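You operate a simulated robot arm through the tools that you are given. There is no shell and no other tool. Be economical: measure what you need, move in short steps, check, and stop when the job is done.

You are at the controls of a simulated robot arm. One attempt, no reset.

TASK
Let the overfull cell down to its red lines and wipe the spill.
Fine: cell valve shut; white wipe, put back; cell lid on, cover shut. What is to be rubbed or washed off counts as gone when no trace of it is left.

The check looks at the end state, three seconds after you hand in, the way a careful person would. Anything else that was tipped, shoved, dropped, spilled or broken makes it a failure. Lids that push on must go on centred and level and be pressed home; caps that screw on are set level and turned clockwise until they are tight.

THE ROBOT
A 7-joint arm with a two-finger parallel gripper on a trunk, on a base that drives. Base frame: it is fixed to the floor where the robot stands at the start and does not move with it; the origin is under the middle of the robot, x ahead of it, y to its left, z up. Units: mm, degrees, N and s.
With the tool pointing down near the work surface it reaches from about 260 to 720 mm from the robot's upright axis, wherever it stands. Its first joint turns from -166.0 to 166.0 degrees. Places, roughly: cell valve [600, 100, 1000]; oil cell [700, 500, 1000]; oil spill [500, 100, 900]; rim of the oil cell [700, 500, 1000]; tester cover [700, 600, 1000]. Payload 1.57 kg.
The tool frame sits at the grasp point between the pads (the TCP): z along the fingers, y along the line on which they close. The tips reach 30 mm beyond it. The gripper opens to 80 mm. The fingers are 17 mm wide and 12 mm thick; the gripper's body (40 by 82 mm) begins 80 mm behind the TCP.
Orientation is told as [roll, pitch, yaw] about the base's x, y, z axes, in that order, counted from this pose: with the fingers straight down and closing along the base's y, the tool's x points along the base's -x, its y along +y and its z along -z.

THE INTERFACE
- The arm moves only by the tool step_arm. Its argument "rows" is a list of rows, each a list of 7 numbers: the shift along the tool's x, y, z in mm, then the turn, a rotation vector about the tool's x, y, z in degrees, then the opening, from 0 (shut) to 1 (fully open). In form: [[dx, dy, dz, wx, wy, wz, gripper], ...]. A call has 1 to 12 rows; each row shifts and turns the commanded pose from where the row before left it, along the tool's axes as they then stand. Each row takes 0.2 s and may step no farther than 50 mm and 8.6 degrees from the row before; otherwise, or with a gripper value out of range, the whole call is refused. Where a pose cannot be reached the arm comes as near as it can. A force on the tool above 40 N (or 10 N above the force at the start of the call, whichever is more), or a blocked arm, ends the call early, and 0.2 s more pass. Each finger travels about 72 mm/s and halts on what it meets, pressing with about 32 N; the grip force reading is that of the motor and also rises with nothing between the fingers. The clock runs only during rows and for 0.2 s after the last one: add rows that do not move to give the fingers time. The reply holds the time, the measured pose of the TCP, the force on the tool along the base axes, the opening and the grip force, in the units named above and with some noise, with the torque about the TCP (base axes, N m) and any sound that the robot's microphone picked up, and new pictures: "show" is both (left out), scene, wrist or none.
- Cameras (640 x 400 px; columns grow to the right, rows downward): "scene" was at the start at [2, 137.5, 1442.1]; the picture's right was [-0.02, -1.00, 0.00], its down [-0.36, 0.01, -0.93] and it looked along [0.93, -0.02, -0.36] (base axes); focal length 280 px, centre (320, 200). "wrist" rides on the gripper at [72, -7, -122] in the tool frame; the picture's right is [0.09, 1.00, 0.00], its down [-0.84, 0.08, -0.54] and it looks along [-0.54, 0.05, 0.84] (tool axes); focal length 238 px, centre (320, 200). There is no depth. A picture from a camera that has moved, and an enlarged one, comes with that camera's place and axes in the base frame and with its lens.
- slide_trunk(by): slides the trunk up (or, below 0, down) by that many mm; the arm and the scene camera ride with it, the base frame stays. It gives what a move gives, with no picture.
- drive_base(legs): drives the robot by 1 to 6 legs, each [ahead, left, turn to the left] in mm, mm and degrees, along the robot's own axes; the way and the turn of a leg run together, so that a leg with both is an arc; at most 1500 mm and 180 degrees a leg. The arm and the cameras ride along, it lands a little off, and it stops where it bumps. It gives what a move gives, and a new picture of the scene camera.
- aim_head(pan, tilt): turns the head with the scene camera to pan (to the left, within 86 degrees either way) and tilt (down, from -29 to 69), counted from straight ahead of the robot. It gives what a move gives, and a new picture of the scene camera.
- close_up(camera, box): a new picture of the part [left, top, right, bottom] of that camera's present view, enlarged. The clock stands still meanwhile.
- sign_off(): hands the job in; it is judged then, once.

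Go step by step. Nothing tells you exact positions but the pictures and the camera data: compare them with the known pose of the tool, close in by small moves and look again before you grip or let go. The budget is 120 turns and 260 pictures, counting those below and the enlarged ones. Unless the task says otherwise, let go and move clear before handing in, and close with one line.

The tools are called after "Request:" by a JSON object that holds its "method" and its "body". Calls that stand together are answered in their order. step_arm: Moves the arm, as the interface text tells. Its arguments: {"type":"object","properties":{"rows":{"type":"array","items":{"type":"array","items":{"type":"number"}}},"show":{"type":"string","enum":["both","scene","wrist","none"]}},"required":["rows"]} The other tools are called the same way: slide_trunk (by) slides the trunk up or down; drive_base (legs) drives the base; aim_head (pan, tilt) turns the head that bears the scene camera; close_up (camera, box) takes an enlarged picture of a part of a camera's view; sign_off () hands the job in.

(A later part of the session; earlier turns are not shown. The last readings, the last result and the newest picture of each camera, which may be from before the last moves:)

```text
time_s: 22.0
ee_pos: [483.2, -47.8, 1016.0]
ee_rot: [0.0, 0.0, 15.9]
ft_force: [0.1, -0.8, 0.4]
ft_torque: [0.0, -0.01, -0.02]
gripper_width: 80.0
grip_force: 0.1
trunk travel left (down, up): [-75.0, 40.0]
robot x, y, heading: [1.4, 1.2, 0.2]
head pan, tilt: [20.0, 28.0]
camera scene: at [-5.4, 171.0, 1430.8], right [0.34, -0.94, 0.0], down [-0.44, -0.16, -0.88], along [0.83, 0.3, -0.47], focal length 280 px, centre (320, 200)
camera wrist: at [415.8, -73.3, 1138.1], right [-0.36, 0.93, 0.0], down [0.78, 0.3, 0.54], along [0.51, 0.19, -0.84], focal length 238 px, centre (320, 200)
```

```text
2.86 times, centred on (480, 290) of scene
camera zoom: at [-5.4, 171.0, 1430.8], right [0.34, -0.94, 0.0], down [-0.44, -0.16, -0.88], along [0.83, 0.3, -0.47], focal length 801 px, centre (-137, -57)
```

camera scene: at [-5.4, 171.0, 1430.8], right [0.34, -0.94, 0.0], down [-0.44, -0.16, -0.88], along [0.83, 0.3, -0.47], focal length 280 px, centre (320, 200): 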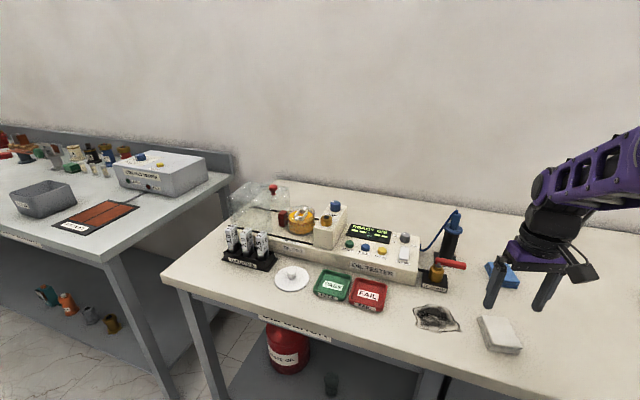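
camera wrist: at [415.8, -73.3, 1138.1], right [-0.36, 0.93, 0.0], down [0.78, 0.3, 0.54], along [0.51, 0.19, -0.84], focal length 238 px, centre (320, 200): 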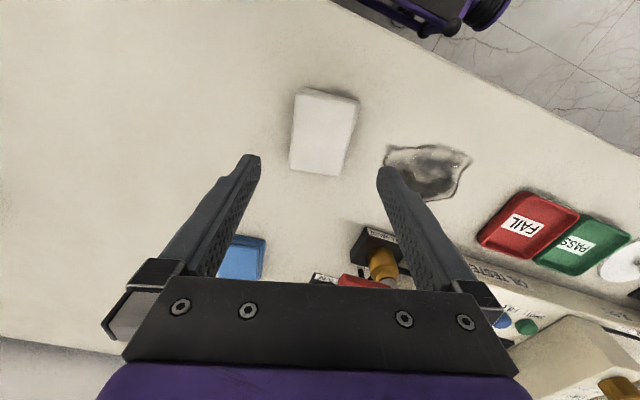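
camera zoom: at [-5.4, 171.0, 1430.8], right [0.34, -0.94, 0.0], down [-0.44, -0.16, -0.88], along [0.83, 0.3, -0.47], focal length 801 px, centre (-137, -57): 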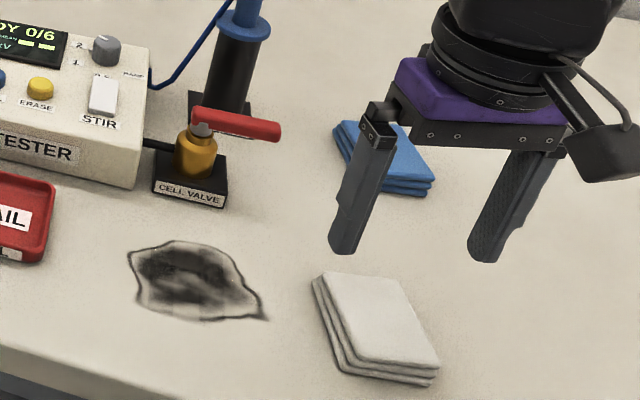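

Aligning a touch and lowering around the wipe.

Request:
{"method": "step_arm", "body": {"rows": [[0, 2, 20, 0, 0, 4, 1], [0, 0, 25, 0, 0, 0, 1], [0, 0, 25, 0, 0, 0, 1], [0, 0, 4, 0, 0, 0, 1]]}}

Request:
{"method": "close_up", "body": {"camera": "scene", "box": [440, 260, 560, 360]}}

```text
time_s: 23.0
ee_pos: [482.9, -45.7, 941.8]
ee_rot: [-0.1, 0.1, 12.0]
ft_force: [0.6, 1.6, 0.6]
ft_torque: [0.01, 0.01, 0.0]
gripper_width: 80.1
grip_force: 0.0
trunk travel left (down, up): [-75.0, 40.0]
robot x, y, heading: [0.2, -1.3, -0.2]
head pan, tilt: [20.0, 28.0]
camera scene: at [-5.2, 171.0, 1430.8], right [0.34, -0.94, 0.0], down [-0.44, -0.16, -0.88], along [0.83, 0.3, -0.47], focal length 280 px, centre (320, 200)
camera wrist: at [413.1, -67.1, 1063.9], right [-0.3, 0.95, 0.0], down [0.8, 0.25, 0.54], along [0.52, 0.16, -0.84], focal length 238 px, centre (320, 200)
```

scene: 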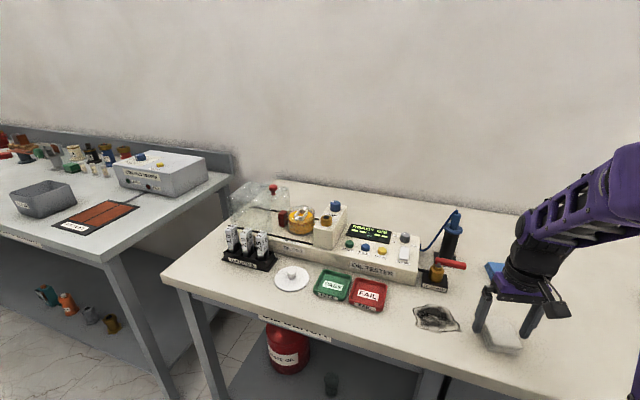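
wrist: 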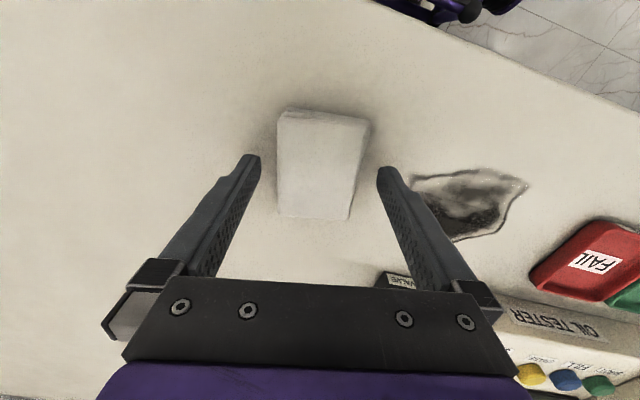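

```text
4.00 times, centred on (500, 310) of scene
camera zoom: at [-5.2, 171.0, 1430.8], right [0.34, -0.94, 0.0], down [-0.44, -0.16, -0.88], along [0.83, 0.3, -0.47], focal length 1121 px, centre (-400, -240)
```

zoom: 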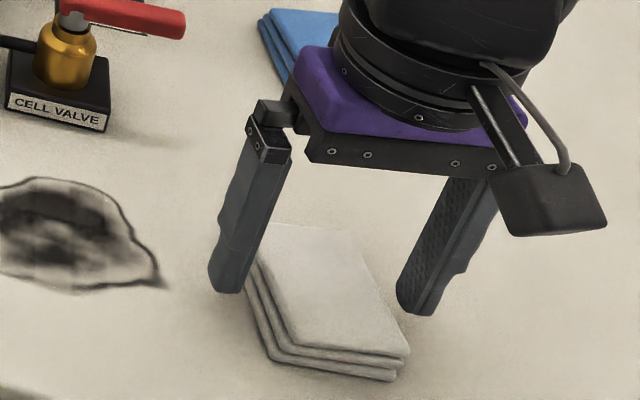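

Request:
{"method": "step_arm", "body": {"rows": [[0, 0, 6, 0, 0, 0, 1], [0, 0, 2, 0, 0, 0, 1], [0, 0, 0, 0, 0, 0, 1]], "show": "none"}}

Request:
{"method": "close_up", "body": {"camera": "scene", "box": [450, 280, 550, 360]}}

```text
time_s: 23.8
ee_pos: [481.7, -47.1, 933.4]
ee_rot: [-0.1, 0.1, 12.2]
ft_force: [0.3, 1.0, 0.1]
ft_torque: [0.0, 0.01, 0.0]
gripper_width: 79.9
grip_force: 0.0
trunk travel left (down, up): [-75.0, 40.0]
robot x, y, heading: [-2.4, -1.0, 0.2]
head pan, tilt: [20.0, 28.0]
```

```text
5.00 times, centred on (500, 320) of scene
camera zoom: at [-5.3, 171.0, 1430.8], right [0.34, -0.94, 0.0], down [-0.44, -0.16, -0.88], along [0.83, 0.3, -0.47], focal length 1401 px, centre (-580, -400)
```

zoom: 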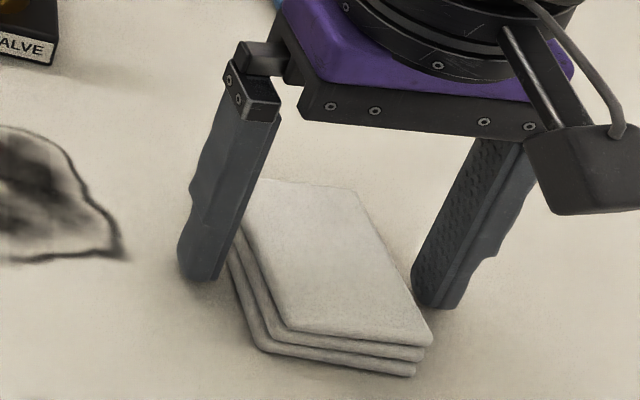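

Request:
{"method": "step_arm", "body": {"rows": [[0, 0, 2, 0, 0, 0, 1], [0, 0, 0, 0, 0, 0, 0.7], [0, 0, 0, 0, 0, 0, 0.6], [0, 0, 0, 0, 0, 0, 0.5], [0, 0, 0, 0, 0, 0, 0.4], [0, 0, 0, 0, 0, 0, 0.4]]}}

Request:
{"method": "close_up", "body": {"camera": "scene", "box": [450, 280, 550, 360]}}

```text
time_s: 25.2
ee_pos: [482.1, -46.5, 930.7]
ee_rot: [-0.1, 0.1, 12.1]
ft_force: [0.1, 0.4, -0.2]
ft_torque: [0.05, -0.03, -0.01]
gripper_width: 56.2
grip_force: 31.8
trunk travel left (down, up): [-75.0, 40.0]
robot x, y, heading: [0.2, -0.9, -0.1]
head pan, tilt: [20.0, 28.0]
camera scene: at [-5.3, 171.0, 1430.8], right [0.34, -0.94, 0.0], down [-0.44, -0.16, -0.88], along [0.83, 0.3, -0.47], focal length 280 px, centre (320, 200)
camera wrist: at [412.6, -67.7, 1053.3], right [-0.3, 0.95, 0.0], down [0.8, 0.25, 0.54], along [0.52, 0.16, -0.84], focal length 238 px, centre (320, 200)
```

scene: 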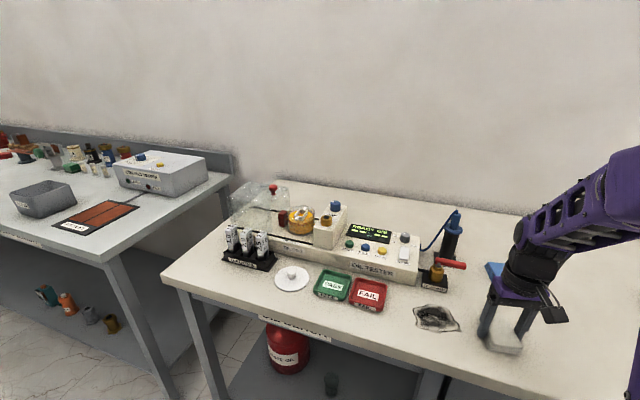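
wrist: 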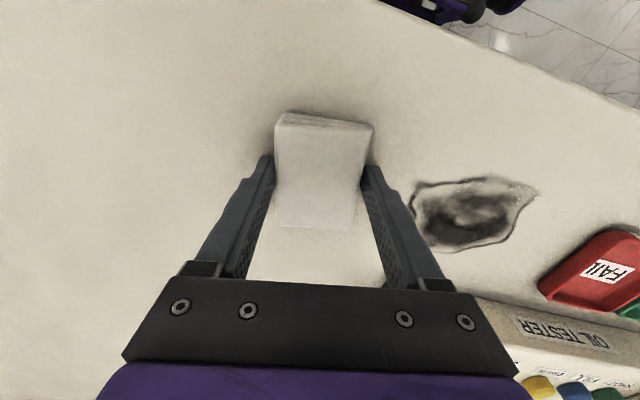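

```text
5.00 times, centred on (500, 320) of scene
camera zoom: at [-5.3, 171.0, 1430.8], right [0.34, -0.94, 0.0], down [-0.44, -0.16, -0.88], along [0.83, 0.3, -0.47], focal length 1401 px, centre (-580, -400)
```

zoom: 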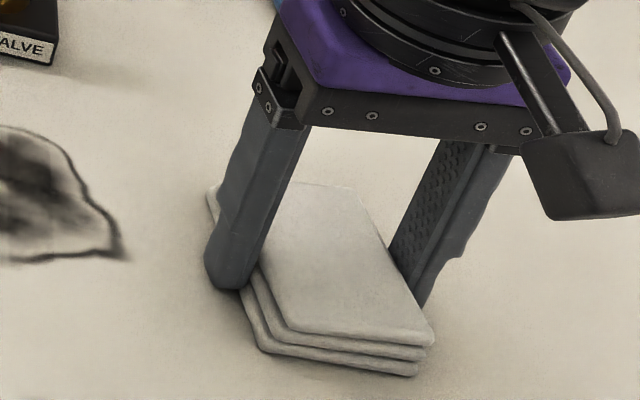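

Wipe gripped (home pose: 482.1, −46.5, 930.7, yaw 12.1). The spill spans x 448–527, y 28–125. I'll lift, square up to yaw 0 and set down at the spill's near edge with a light press.

Request:
{"method": "step_arm", "body": {"rows": [[0, 0, -15, 0, 0, 0, 0.3], [0, 0, 0, 0, 0, 6, 0.3], [0, 0, 0, 0, 0, 6.1, 0.3], [-2, 35, 0, 0, 0, 0, 0.3], [-3, 35, 0, 0, 0, 0, 0.3], [0, 0, 10, 0, 0, 0, 0.3], [0, 0, 5, 0, 0, 0, 0.3], [0, 0, 1, 0, 0, 0, 0.3], [0, 0, 0, 0, 0, 0, 0.3]], "show": "wrist"}}

```text
time_s: 27.2
ee_pos: [487.6, 23.3, 931.0]
ee_rot: [-0.1, 0.0, 0.0]
ft_force: [1.1, 0.4, 1.7]
ft_torque: [0.03, -0.01, -0.01]
gripper_width: 56.2
grip_force: 32.1
trunk travel left (down, up): [-75.0, 40.0]
robot x, y, heading: [1.2, -2.2, 0.1]
head pan, tilt: [20.0, 28.0]
camera wrist: at [414.9, 17.2, 1053.2], right [-0.09, 1.0, 0.0], down [0.84, 0.08, 0.54], along [0.54, 0.05, -0.84], focal length 238 px, centre (320, 200)
```

wrist: 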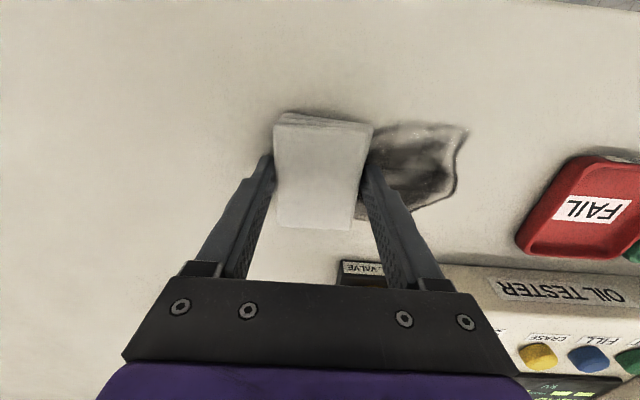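

Request:
{"method": "step_arm", "body": {"rows": [[0, 0, 2, 0, 0, 0, 0.3], [0, 25, 0, 0, 0, 0, 0.3], [0, 25, 0, 0, 0, 0, 0.3], [0, 25, 0, 0, 0, 0, 0.3], [0, 25, 0, 0, 0, 0, 0.3], [0, -25, 0, 0, 0, 0, 0.3], [0, -25, 0, 0, 0, 0, 0.3], [0, -25, 0, 0, 0, 0, 0.3], [0, -25, 0, 0, 0, 0, 0.3]], "show": "wrist"}}

```text
time_s: 28.6
ee_pos: [487.8, 109.6, 929.6]
ee_rot: [0.5, -0.3, 0.6]
ft_force: [-5.8, -2.6, 13.6]
ft_torque: [-0.33, 0.27, -0.07]
gripper_width: 56.0
grip_force: 32.0
trunk travel left (down, up): [-75.0, 40.0]
robot x, y, heading: [-1.6, 2.6, 0.1]
head pan, tilt: [20.0, 28.0]
stopped in row 7: the force on the tool passed its limit at 60 N (the readings are from after the stop); the commanded pose is now the measured one
camera wrist: at [415.4, 101.4, 1051.9], right [-0.1, 0.99, 0.01], down [0.83, 0.08, 0.55], along [0.54, 0.06, -0.84], focal length 238 px, centre (320, 200)
```

wrist: 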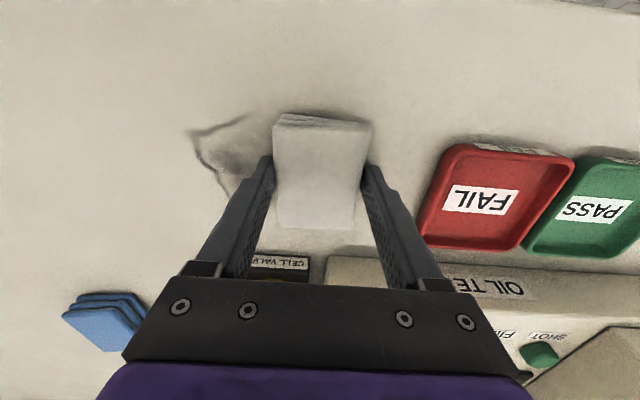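

Rubbing works; that was a bit too much pressure. Easing off 1 mm and continuing with shorter steps.

Request:
{"method": "step_arm", "body": {"rows": [[0, 0, -1, 0.5, 0.3, 0.6, 0.3], [0, -15, 0, 0, 0, 0, 0.3], [0, -15, 0, 0, 0, 0, 0.3], [0, -15, 0, 0, 0, 0, 0.3], [0, -15, 0, 0, 0, 0, 0.3], [0, -15, 0, 0, 0, 0, 0.3], [0, -15, 0, 0, 0, 0, 0.3], [15, 0, 0, 0, 0, 0, 0.3], [0, 15, 0, 0, 0, 0, 0.3], [0, 15, 0, 0, 0, 0, 0.3], [0, 15, 0, 0, 0, 0, 0.3], [0, 15, 0, 0, 0, 0, 0.3]], "show": "wrist"}}

```text
time_s: 31.2
ee_pos: [473.2, 79.2, 929.2]
ee_rot: [0.0, 0.1, -0.1]
ft_force: [-0.3, -3.0, 8.4]
ft_torque: [-0.08, -0.09, 0.02]
gripper_width: 55.8
grip_force: 32.1
trunk travel left (down, up): [-75.0, 40.0]
robot x, y, heading: [3.0, 0.2, 0.1]
head pan, tilt: [20.0, 28.0]
camera wrist: at [401.5, 73.1, 1052.4], right [-0.09, 1.0, 0.0], down [0.84, 0.08, 0.54], along [0.54, 0.05, -0.84], focal length 238 px, centre (320, 200)
```

wrist: 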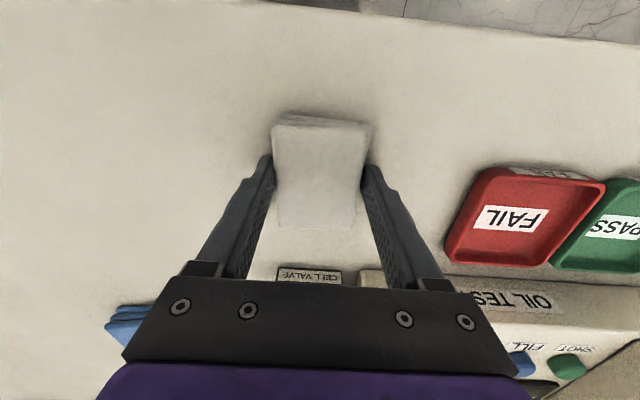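

Almost clean already. A few more passes over the borders, then inspect.

Request:
{"method": "step_arm", "body": {"rows": [[0, 15, 0, 0, 0, 0, 0.3], [0, 15, 0, 0, 0, 0, 0.3], [-15, 0, 0, 0, 0, 0, 0.3], [-17, 0, 0, 0, 0, 0, 0.3], [0, -15, 0, 0, 0, 0, 0.3], [0, -15, 0, 0, 0, 0, 0.3], [0, -15, 0, 0, 0, 0, 0.3], [0, -15, 0, 0, 0, 0, 0.3], [0, -15, 0, 0, 0, 0, 0.3], [20, 0, 0, 0, 0, 0, 0.3], [0, 0, -20, 0, 0, 0, 0.3], [0, -50, -20, 0, 0, 0, 0.3]]}}

Request:
{"method": "close_up", "body": {"camera": "scene", "box": [380, 260, 520, 350]}}

Request:
{"method": "close_up", "body": {"camera": "wrist", "box": [340, 80, 600, 280]}}

```text
refused: row 12 steps farther than a row can; nothing moved
```

```text
4.44 times, centred on (450, 305) of scene
camera zoom: at [-6.1, 171.2, 1430.9], right [0.34, -0.94, 0.0], down [-0.44, -0.16, -0.88], along [0.83, 0.3, -0.47], focal length 1245 px, centre (-258, -267)
```

zoom: 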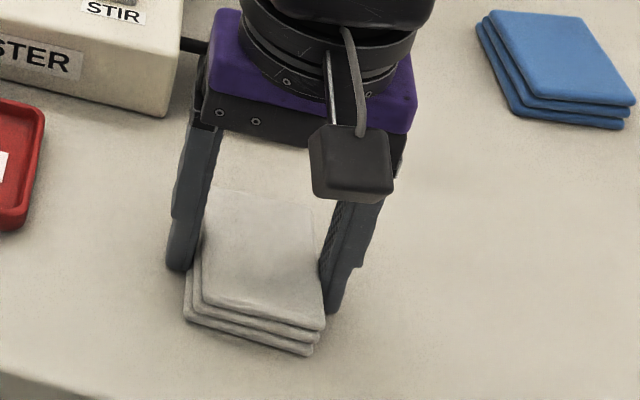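

```text
2.00 times, centred on (470, 180) of wrist
camera zoom: at [401.5, 73.1, 1052.4], right [-0.09, 1.0, 0.0], down [0.84, 0.08, 0.54], along [0.54, 0.05, -0.84], focal length 477 px, centre (20, 240)
```

zoom: 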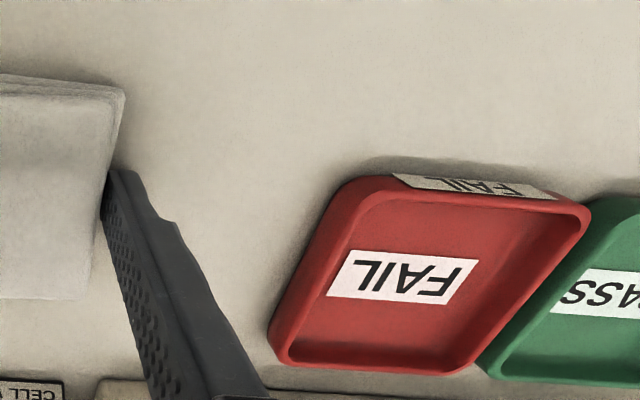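

Request:
{"method": "step_arm", "body": {"rows": [[0, 15, 0, 0, 0, 0, 0.3], [0, 15, 0, 0, 0, 0, 0.3], [-15, 0, 0, 0, 0, 0, 0.3], [-17, 0, 0, 0, 0, 0, 0.3], [0, -15, 0, 0, 0, 0, 0.3], [0, -15, 0, 0, 0, 0, 0.3], [0, -15, 0, 0, 0, 0, 0.3], [0, -15, 0, 0, 0, 0, 0.3], [0, -15, 0, 0, 0, 0, 0.3], [20, 0, 0, 0, 0, 0, 0.3], [0, 0, -20, 0, 0, 0, 0.3], [0, -45, -10, 0, 0, 0, 0.3]]}}

Request:
{"method": "close_up", "body": {"camera": "scene", "box": [380, 260, 520, 350]}}

Request:
{"method": "close_up", "body": {"camera": "wrist", "box": [340, 80, 600, 280]}}

```text
time_s: 33.9
ee_pos: [486.7, -11.6, 962.0]
ee_rot: [0.0, 0.1, -0.1]
ft_force: [0.2, -0.1, 0.0]
ft_torque: [-0.02, 0.01, 0.01]
gripper_width: 55.6
grip_force: 31.7
trunk travel left (down, up): [-75.0, 40.0]
robot x, y, heading: [1.5, 1.6, 0.3]
head pan, tilt: [20.0, 28.0]
camera scene: at [-5.7, 171.9, 1430.7], right [0.34, -0.94, 0.0], down [-0.44, -0.16, -0.88], along [0.83, 0.3, -0.47], focal length 280 px, centre (320, 200)
camera wrist: at [414.5, -18.2, 1084.1], right [-0.09, 1.0, 0.0], down [0.84, 0.08, 0.54], along [0.54, 0.05, -0.84], focal length 238 px, centre (320, 200)
```

scene: 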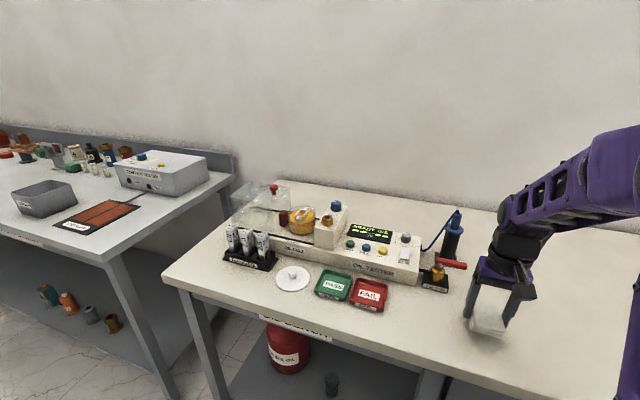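
wrist: 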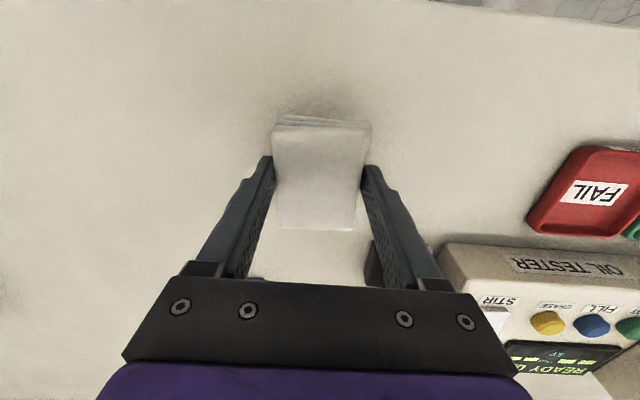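

```text
4.44 times, centred on (450, 305) of scene
camera zoom: at [-5.7, 171.9, 1430.7], right [0.34, -0.94, 0.0], down [-0.44, -0.16, -0.88], along [0.83, 0.3, -0.47], focal length 1245 px, centre (-258, -267)
```

zoom: 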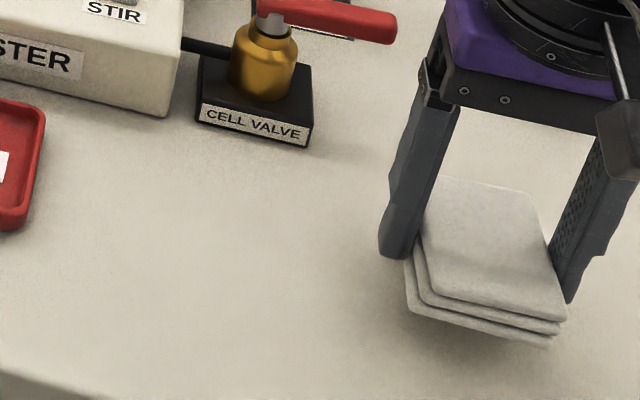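

```text
2.00 times, centred on (470, 180) of wrist
camera zoom: at [414.5, -18.2, 1084.1], right [-0.09, 1.0, 0.0], down [0.84, 0.08, 0.54], along [0.54, 0.05, -0.84], focal length 477 px, centre (20, 240)
```

zoom: 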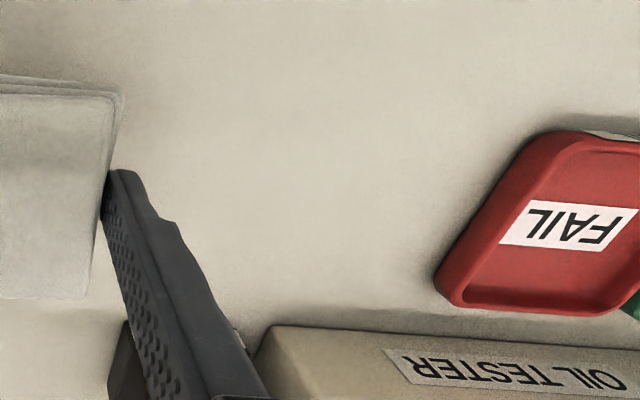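

The spill is gone with no trace. Putting the wipe back on its spot.

Request:
{"method": "step_arm", "body": {"rows": [[4.6, -35, 0, 0, 0, -6, 0.3], [0, 0, 0, 0, 0, -6.1, 0.3], [0, 0, 20, 0, 0, 0, 0.3], [0, 0, 9, 0, 0, 0, 0.3], [0, 0, 2, 0, 0, 0, 0.3], [0, 0, 0, 0, 0, 0, 0.3]]}}

Request:
{"method": "close_up", "body": {"camera": "scene", "box": [450, 280, 550, 360]}}

```text
time_s: 35.2
ee_pos: [480.5, -46.1, 929.9]
ee_rot: [0.0, 0.1, 12.1]
ft_force: [-0.4, 0.3, 0.1]
ft_torque: [0.01, 0.01, 0.01]
gripper_width: 55.7
grip_force: 32.0
trunk travel left (down, up): [-75.0, 40.0]
robot x, y, heading: [4.7, 0.8, 0.3]
head pan, tilt: [20.0, 28.0]
camera scene: at [-5.6, 171.5, 1430.8], right [0.34, -0.94, 0.0], down [-0.44, -0.16, -0.88], along [0.83, 0.3, -0.47], focal length 280 px, centre (320, 200)
camera wrist: at [411.8, -67.4, 1052.7], right [-0.3, 0.95, 0.0], down [0.8, 0.25, 0.54], along [0.52, 0.16, -0.84], focal length 238 px, centre (320, 200)
```

scene: 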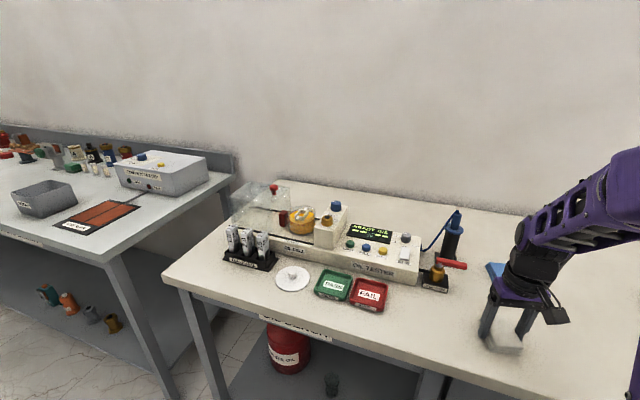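
wrist: 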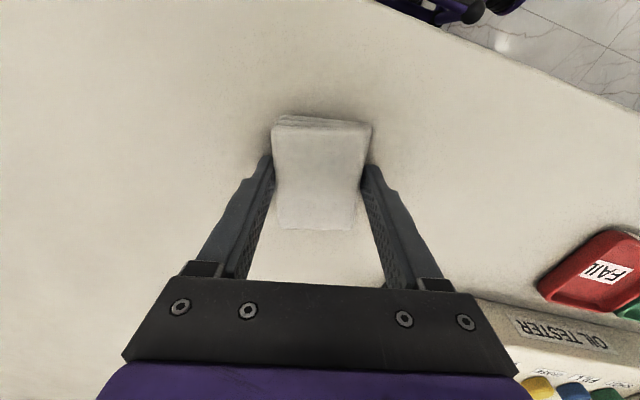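

```text
5.00 times, centred on (500, 320) of scene
camera zoom: at [-5.6, 171.5, 1430.8], right [0.34, -0.94, 0.0], down [-0.44, -0.16, -0.88], along [0.83, 0.3, -0.47], focal length 1401 px, centre (-580, -400)
```

zoom: 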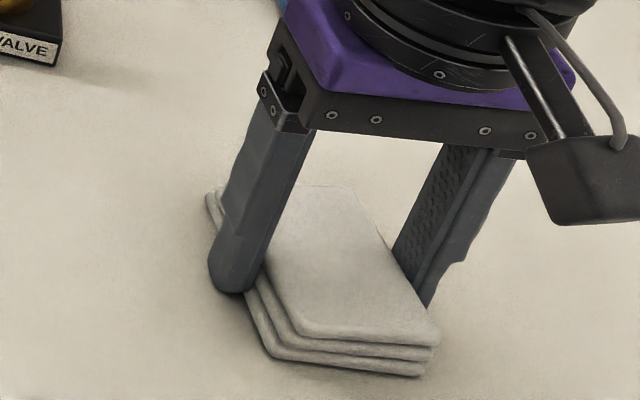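

Request:
{"method": "step_arm", "body": {"rows": [[-1, 0, 1, 0, 0, 0, 0.3], [0, 0, 1, 0, 0, 0, 0.3], [0, 0, 0, 0, 0, 0, 0.3]], "show": "none"}}

```text
time_s: 36.0
ee_pos: [481.5, -45.8, 929.3]
ee_rot: [-0.1, -0.1, 12.1]
ft_force: [-6.2, -3.4, 20.2]
ft_torque: [-0.09, 0.34, 0.01]
gripper_width: 55.6
grip_force: 31.9
trunk travel left (down, up): [-75.0, 40.0]
robot x, y, heading: [1.1, 0.9, 0.3]
head pan, tilt: [20.0, 28.0]
```

Contact felt. Releasing the wipe, lifting high and then driving left to work at the cell (centre ≈ (656, 474)).

Request:
{"method": "step_arm", "body": {"rows": [[0, 0, -1, 0, 0, 0, 0.3], [0, 0, 0, 0, 0, 0, 0.7], [0, 0, 0, 0, 0, 0, 1], [0, 0, 0, 0, 0, 0, 1], [0, 0, -20, 0, 0, 0, 1], [0, 0, -40, 0, 0, 0, 1], [0, 0, -40, 0, 0, 0, 1], [0, 0, -45, 0, 0, 6, 1], [0, 0, -45, 0, 0, 6.1, 1], [20, 30, -30, 0, 0, 0, 1], [20, 40, -10, 0, 0, 0, 1], [20, 40, 0, 0, 0, 0, 1]]}}

Request:
{"method": "close_up", "body": {"camera": "wrist", "box": [60, 20, 460, 270]}}

Request:
{"method": "close_up", "body": {"camera": "scene", "box": [400, 230, 560, 360]}}

```text
time_s: 38.6
ee_pos: [423.1, 63.1, 1159.3]
ee_rot: [0.0, 0.4, -0.2]
ft_force: [-0.8, -0.8, -0.4]
ft_torque: [0.02, 0.02, 0.01]
gripper_width: 80.2
grip_force: 0.0
trunk travel left (down, up): [-75.0, 40.0]
robot x, y, heading: [-0.2, 0.9, -0.4]
head pan, tilt: [20.0, 28.0]
camera scene: at [-3.0, 164.2, 1434.3], right [0.26, -0.96, 0.0], down [-0.42, -0.11, -0.9], along [0.87, 0.24, -0.44], focal length 280 px, centre (320, 200)
camera wrist: at [352.3, 57.8, 1281.0], right [-0.09, 1.0, 0.0], down [0.84, 0.08, 0.54], along [0.53, 0.05, -0.84], focal length 238 px, centre (320, 200)
```

scene: 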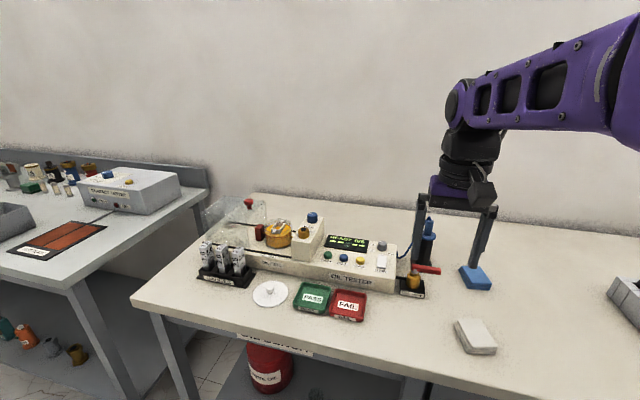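
wrist: 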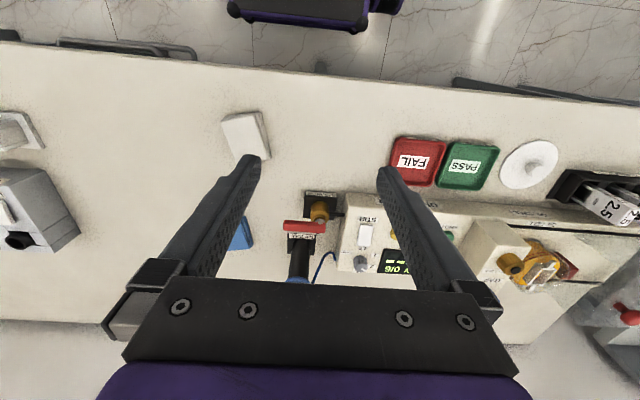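

```text
1.60 times, centred on (260, 145) of wrist
camera zoom: at [352.3, 57.8, 1281.0], right [-0.09, 1.0, 0.0], down [0.84, 0.08, 0.54], along [0.53, 0.05, -0.84], focal length 381 px, centre (416, 288)
```

zoom: 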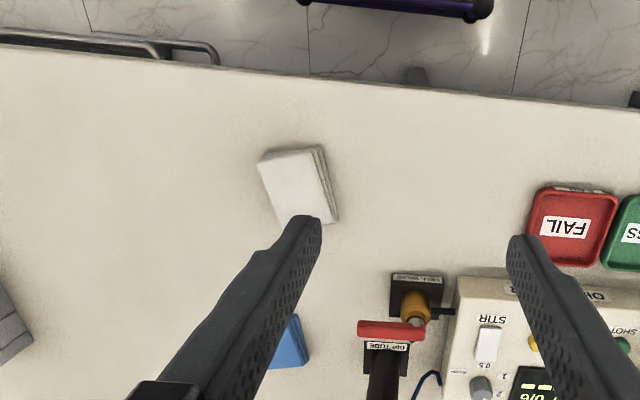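

```text
3.08 times, centred on (480, 295) of scene
camera zoom: at [-3.0, 164.2, 1434.3], right [0.26, -0.96, 0.0], down [-0.42, -0.11, -0.9], along [0.87, 0.24, -0.44], focal length 862 px, centre (-172, -92)
```

zoom: 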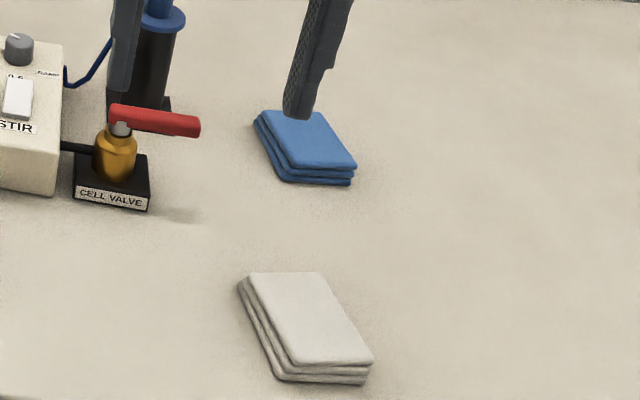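

The bench is clean and the wipe is back. Raise a little and drive left.

Request:
{"method": "drive_base", "body": {"legs": [[0, 420, 0]]}}

```text
time_s: 43.2
ee_pos: [425.1, 476.1, 1159.8]
ee_rot: [0.0, 0.3, -0.6]
ft_force: [0.5, -0.2, 1.1]
ft_torque: [0.01, -0.03, -0.02]
gripper_width: 80.0
grip_force: 0.0
trunk travel left (down, up): [-75.0, 40.0]
robot x, y, heading: [3.7, 416.3, -0.6]
head pan, tilt: [20.0, 28.0]
camera scene: at [0.6, 579.7, 1434.2], right [0.24, -0.97, 0.0], down [-0.42, -0.1, -0.9], along [0.87, 0.22, -0.44], focal length 280 px, centre (320, 200)
```

scene: 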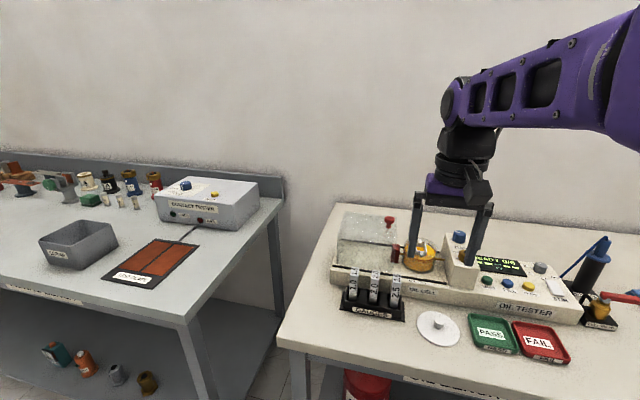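

Request:
{"method": "aim_head", "body": {"pan": 2, "tilt": 32}}

Request:
{"method": "step_arm", "body": {"rows": [[0, 0, 0, 0, 0, -0.6, 1]], "show": "wrist"}}

Request:
{"method": "close_up", "body": {"camera": "scene", "box": [220, 180, 400, 350]}}

```text
time_s: 44.0
ee_pos: [425.5, 475.9, 1158.7]
ee_rot: [0.1, 0.2, -0.7]
ft_force: [0.1, -0.2, 0.0]
ft_torque: [-0.02, 0.0, 0.02]
gripper_width: 80.1
grip_force: 0.2
trunk travel left (down, up): [-75.0, 40.0]
robot x, y, heading: [5.6, 418.1, -0.4]
head pan, tilt: [2.0, 32.0]
camera scene: at [1.0, 560.1, 1424.5], right [0.03, -1.0, 0.0], down [-0.53, -0.01, -0.85], along [0.85, 0.02, -0.53], focal length 280 px, centre (320, 200)
```

scene: 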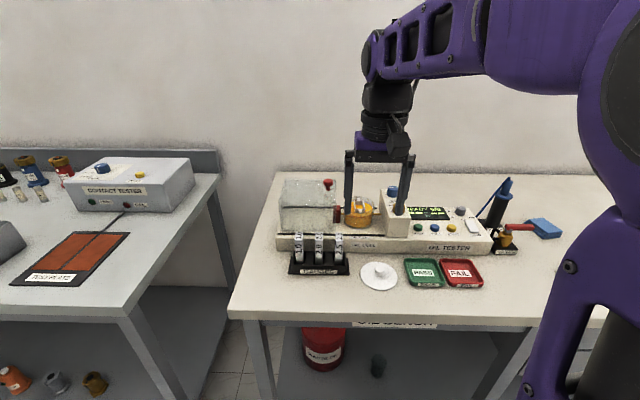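

```text
time_s: 44.4
ee_pos: [425.0, 474.9, 1159.9]
ee_rot: [0.0, 0.2, 0.1]
ft_force: [0.1, -0.1, -1.2]
ft_torque: [-0.01, -0.02, -0.01]
gripper_width: 79.9
grip_force: 0.1
trunk travel left (down, up): [-75.0, 40.0]
robot x, y, heading: [0.1, 416.2, -0.5]
head pan, tilt: [2.0, 32.0]
camera wrist: at [353.5, 469.3, 1282.3], right [-0.09, 1.0, 0.0], down [0.84, 0.08, 0.54], along [0.54, 0.05, -0.84], focal length 238 px, centre (320, 200)
```

wrist: 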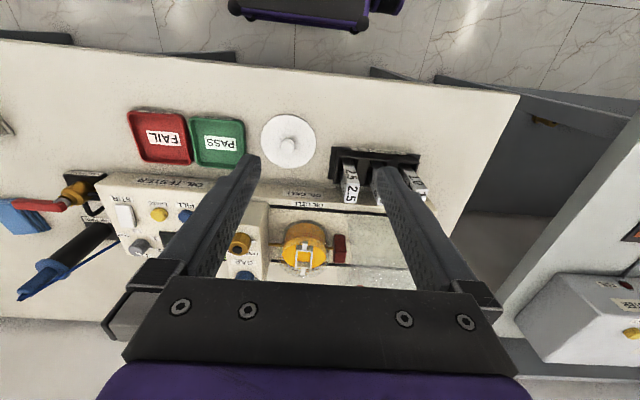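

```text
2.35 times, centred on (310, 265) of scene
camera zoom: at [1.0, 560.0, 1424.5], right [0.03, -1.0, 0.0], down [-0.53, -0.01, -0.85], along [0.85, 0.02, -0.53], focal length 659 px, centre (344, 47)
```

zoom: 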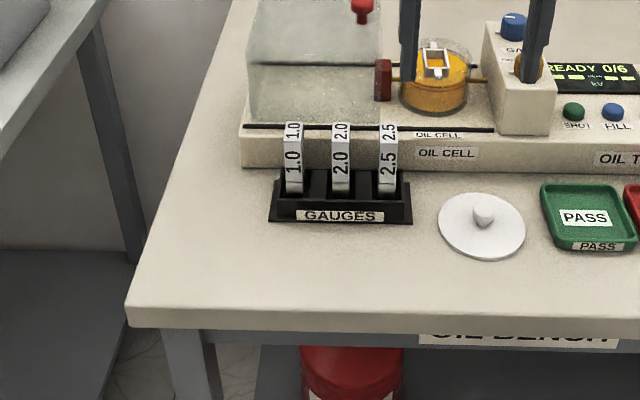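

Lid knob at ≈ (488, 429, 925), lid ~90 mm wide. I'll move over it and look closer.

Request:
{"method": "step_arm", "body": {"rows": [[-31, -23, 30, 0, 0, 0, 1], [-31, -23, 35, 0, 0, 0, 1], [0, 0, 45, 0, 0, 0, 1], [0, 0, 45, 0, 0, 0, 1]]}}

Request:
{"method": "close_up", "body": {"camera": "scene", "box": [340, 220, 420, 300]}}

Request:
{"method": "close_up", "body": {"camera": "wrist", "box": [240, 90, 400, 210]}}

```text
refused: row 2 steps farther than a row can; nothing moved
```

```text
5.00 times, centred on (380, 260) of scene
camera zoom: at [1.0, 560.0, 1424.5], right [0.03, -1.0, 0.0], down [-0.53, -0.01, -0.85], along [0.85, 0.02, -0.53], focal length 1401 px, centre (20, -100)
```

zoom: 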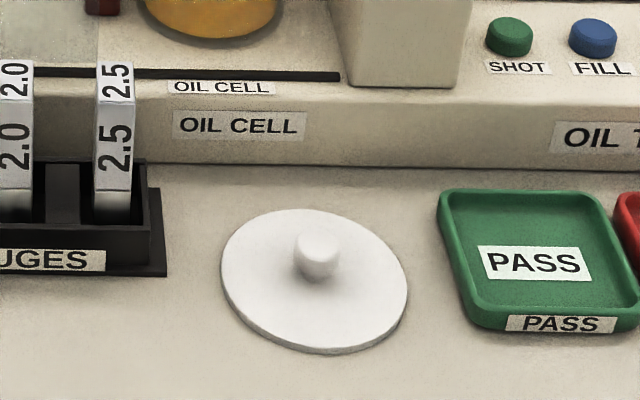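

```text
3.33 times, centred on (320, 150) of wrist
camera zoom: at [353.5, 469.3, 1282.3], right [-0.09, 1.0, 0.0], down [0.84, 0.08, 0.54], along [0.54, 0.05, -0.84], focal length 794 px, centre (320, 367)
```

zoom: 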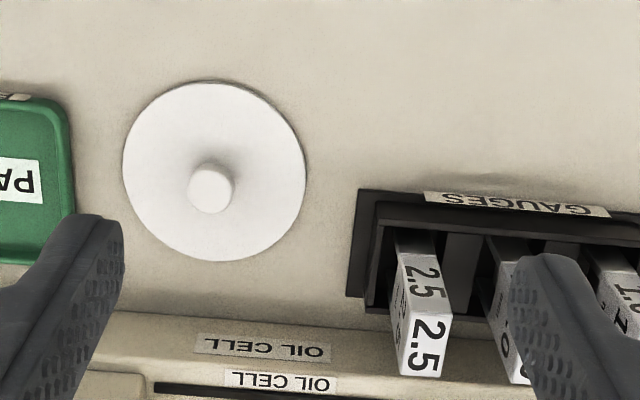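

Request:
{"method": "step_arm", "body": {"rows": [[-31, -22, 30, 0, 0, 0, 0.6], [-31, -23, 30, 0, 0, 0, 0.6], [0, 0, 45, 0, 0, 0, 0.6], [0, 0, 45, 0, 0, 0, 0.6], [0, 0, 30, 0, 0, 0, 0.6], [0, 0, 0, 0, 0, 0, 0.6]]}}

Request:
{"method": "close_up", "body": {"camera": "scene", "box": [330, 200, 430, 290]}}

Request:
{"method": "close_up", "body": {"camera": "wrist", "box": [220, 90, 420, 240]}}

```text
time_s: 45.8
ee_pos: [486.4, 428.1, 979.2]
ee_rot: [0.0, 0.2, 0.0]
ft_force: [0.0, -0.4, -0.1]
ft_torque: [0.03, 0.02, 0.01]
gripper_width: 47.8
grip_force: 0.0
trunk travel left (down, up): [-75.0, 40.0]
robot x, y, heading: [0.6, 420.8, -0.5]
head pan, tilt: [2.0, 32.0]
camera scene: at [1.1, 560.0, 1424.5], right [0.03, -1.0, 0.0], down [-0.53, -0.01, -0.85], along [0.85, 0.02, -0.53], focal length 280 px, centre (320, 200)
camera wrist: at [415.4, 422.3, 1101.1], right [-0.09, 1.0, 0.0], down [0.84, 0.08, 0.54], along [0.54, 0.05, -0.84], focal length 238 px, centre (320, 200)
```

scene: 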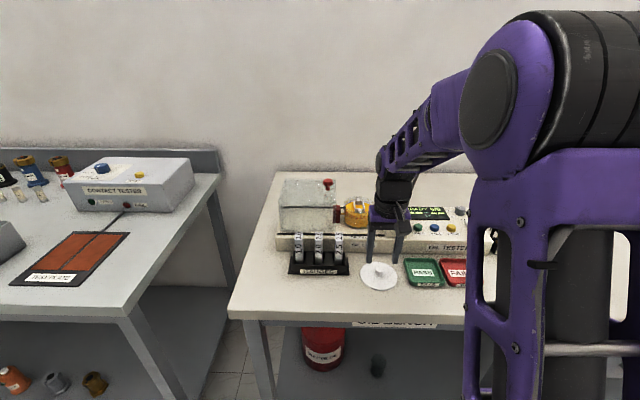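
wrist: 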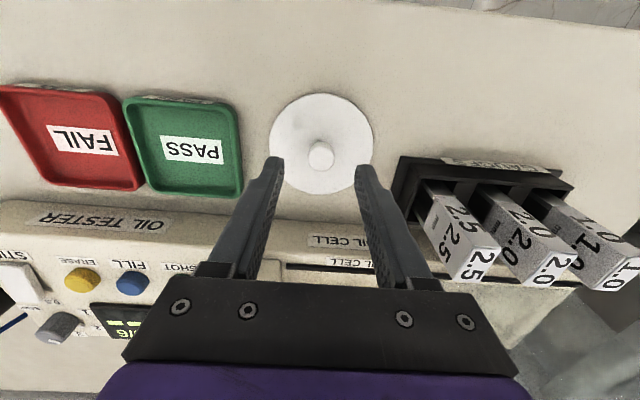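

```text
4.44 times, centred on (380, 245) of scene
camera zoom: at [1.1, 560.0, 1424.5], right [0.03, -1.0, 0.0], down [-0.53, -0.01, -0.85], along [0.85, 0.02, -0.53], focal length 1245 px, centre (53, 0)
```

zoom: 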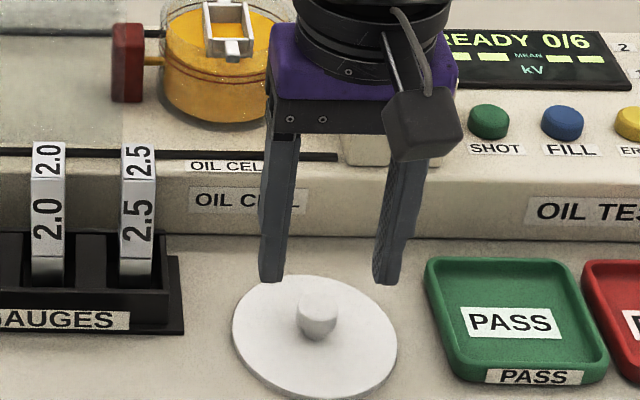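

```text
2.67 times, centred on (320, 165) of wrist
camera zoom: at [415.4, 422.3, 1101.1], right [-0.09, 1.0, 0.0], down [0.84, 0.08, 0.54], along [0.54, 0.05, -0.84], focal length 636 px, centre (320, 293)
```

zoom: 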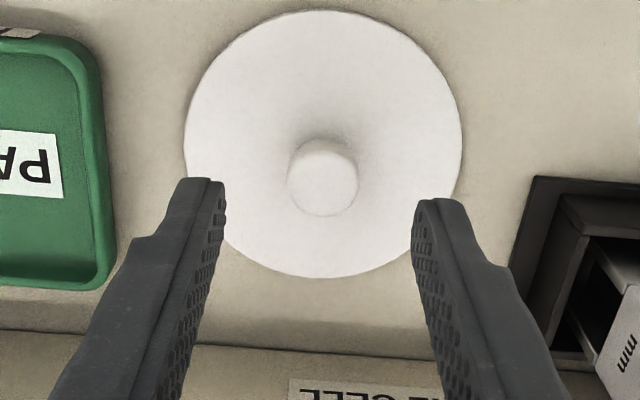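

Request:
{"method": "step_arm", "body": {"rows": [[-1, 1.7, 20, 0, 0, 0, 0.6], [0, 0, 15, 0, 0, 0, 0.6], [0, 0, 6, 0, 0, 0, 0.6], [0, 0, 0, 0, 0, 0, 0.6]], "show": "wrist"}}

Request:
{"method": "close_up", "body": {"camera": "scene", "box": [340, 220, 420, 300]}}

Request:
{"method": "close_up", "body": {"camera": "wrist", "box": [240, 110, 400, 230]}}

```text
time_s: 46.8
ee_pos: [488.4, 430.3, 938.5]
ee_rot: [0.0, 0.3, 0.0]
ft_force: [0.0, 0.6, -0.2]
ft_torque: [0.02, 0.01, -0.04]
gripper_width: 48.2
grip_force: 0.0
trunk travel left (down, up): [-75.0, 40.0]
robot x, y, heading: [-0.4, 418.4, -0.4]
head pan, tilt: [2.0, 32.0]
camera wrist: at [416.1, 425.4, 1060.5], right [-0.09, 1.0, 0.0], down [0.84, 0.08, 0.54], along [0.54, 0.05, -0.84], focal length 238 px, centre (320, 200)
```

wrist: 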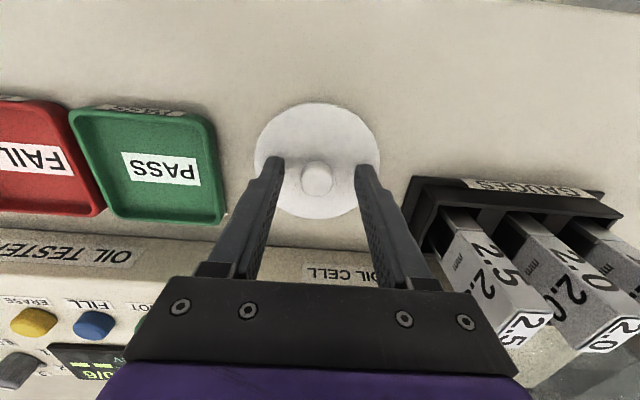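

```text
5.00 times, centred on (380, 260) of scene
camera zoom: at [1.0, 560.0, 1424.5], right [0.03, -1.0, 0.0], down [-0.53, -0.01, -0.85], along [0.85, 0.02, -0.53], focal length 1401 px, centre (20, -100)
```

zoom: 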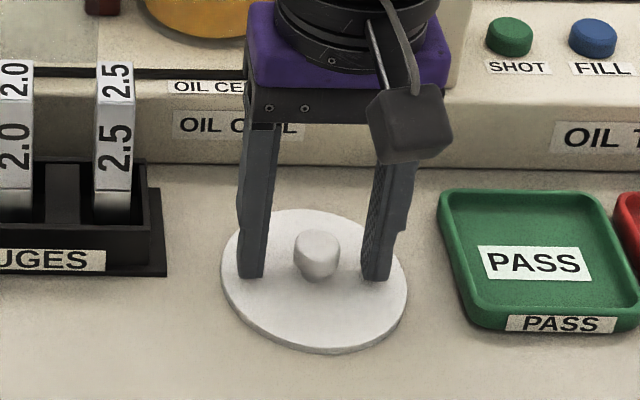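

```text
3.33 times, centred on (320, 170) of wrist
camera zoom: at [416.1, 425.4, 1060.5], right [-0.09, 1.0, 0.0], down [0.84, 0.08, 0.54], along [0.54, 0.05, -0.84], focal length 794 px, centre (320, 300)
```

zoom: 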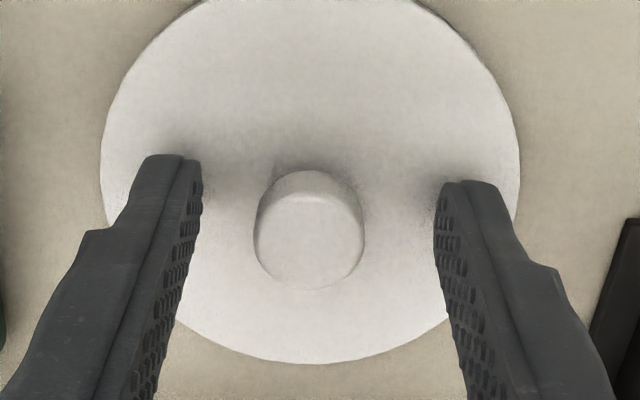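

Fingers straddle the knob well; closing on it.

Request:
{"method": "step_arm", "body": {"rows": [[1, 0, 0, 0, 0, 0, 0.4], [0, 0, 0, 0, 0, 0, 0.2], [0, 0, 0, 0, 0, 0, 0], [0, 0, 0, 0, 0, 0, 0], [0, 0, 0, 0, 0, 0, 0]], "show": "wrist"}}

```text
time_s: 48.0
ee_pos: [487.4, 431.3, 938.8]
ee_rot: [0.0, 0.2, 0.0]
ft_force: [0.3, 0.6, -0.2]
ft_torque: [-0.01, -0.05, 0.02]
gripper_width: 20.5
grip_force: 32.0
trunk travel left (down, up): [-75.0, 40.0]
robot x, y, heading: [4.2, 416.1, -0.6]
head pan, tilt: [2.0, 32.0]
camera wrist: at [415.3, 426.0, 1061.1], right [-0.09, 1.0, 0.0], down [0.84, 0.08, 0.54], along [0.54, 0.05, -0.84], focal length 238 px, centre (320, 200)
```

wrist: 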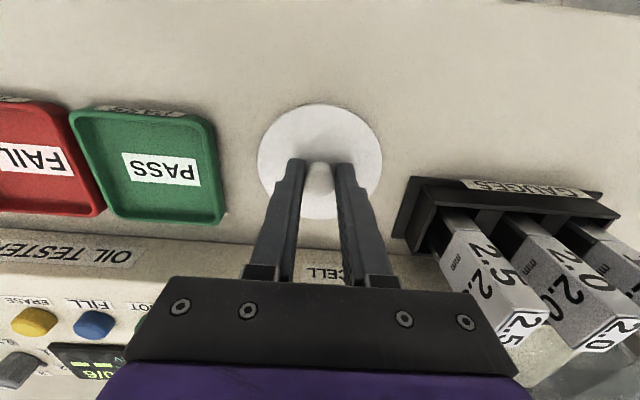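

Request:
{"method": "step_arm", "body": {"rows": [[0, 0, -10, 0, 0, 0, 0], [0, 0, -45, 0, 0, 0, 0], [0, 0, -45, 0, 0, 0, 0], [0, 0, -45, 0, 0, 0, 0], [0, 0, -45, 0, 0, 0, 0], [0, 0, 0, 0, 0, 0, 0]]}}

Request:
{"method": "close_up", "body": {"camera": "scene", "box": [320, 185, 400, 245]}}

Request:
{"method": "close_up", "body": {"camera": "wrist", "box": [220, 90, 440, 290]}}

```text
time_s: 49.4
ee_pos: [484.1, 433.2, 1132.6]
ee_rot: [0.1, 0.2, 0.0]
ft_force: [0.0, -0.5, 0.4]
ft_torque: [0.02, -0.01, 0.03]
gripper_width: 20.2
grip_force: 32.2
trunk travel left (down, up): [-75.0, 40.0]
robot x, y, heading: [3.2, 416.7, -0.5]
head pan, tilt: [2.0, 32.0]
camera scene: at [0.9, 560.0, 1424.5], right [0.03, -1.0, 0.0], down [-0.53, -0.01, -0.85], along [0.85, 0.02, -0.53], focal length 280 px, centre (320, 200)
camera wrist: at [412.0, 426.3, 1254.0], right [-0.09, 1.0, 0.0], down [0.84, 0.08, 0.54], along [0.54, 0.05, -0.84], focal length 238 px, centre (320, 200)
```

scene: 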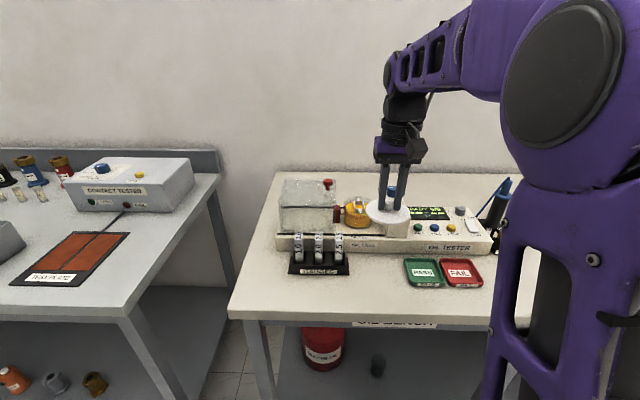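
wrist: 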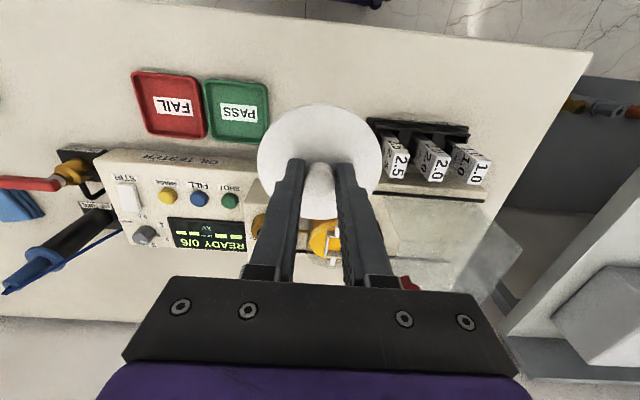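

```text
6.67 times, centred on (360, 215) of scene
camera zoom: at [0.9, 560.0, 1424.5], right [0.03, -1.0, 0.0], down [-0.53, -0.01, -0.85], along [0.85, 0.02, -0.53], focal length 1868 px, centre (53, 100)
```

zoom: 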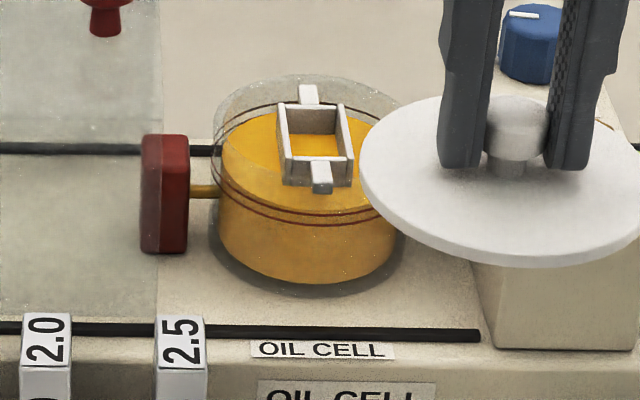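

```text
2.00 times, centred on (330, 190) of wrist
camera zoom: at [412.0, 426.3, 1254.0], right [-0.09, 1.0, 0.0], down [0.84, 0.08, 0.54], along [0.54, 0.05, -0.84], focal length 477 px, centre (300, 220)
```

zoom: 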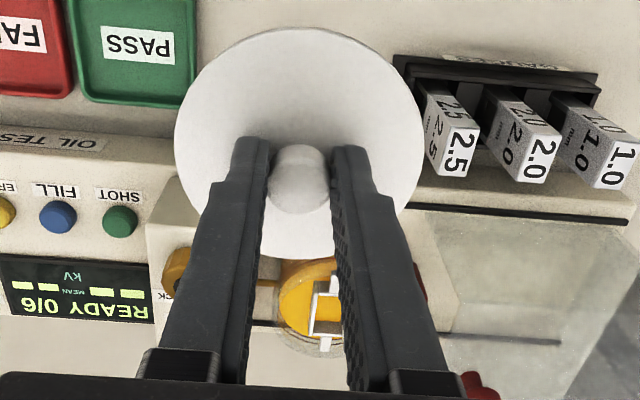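

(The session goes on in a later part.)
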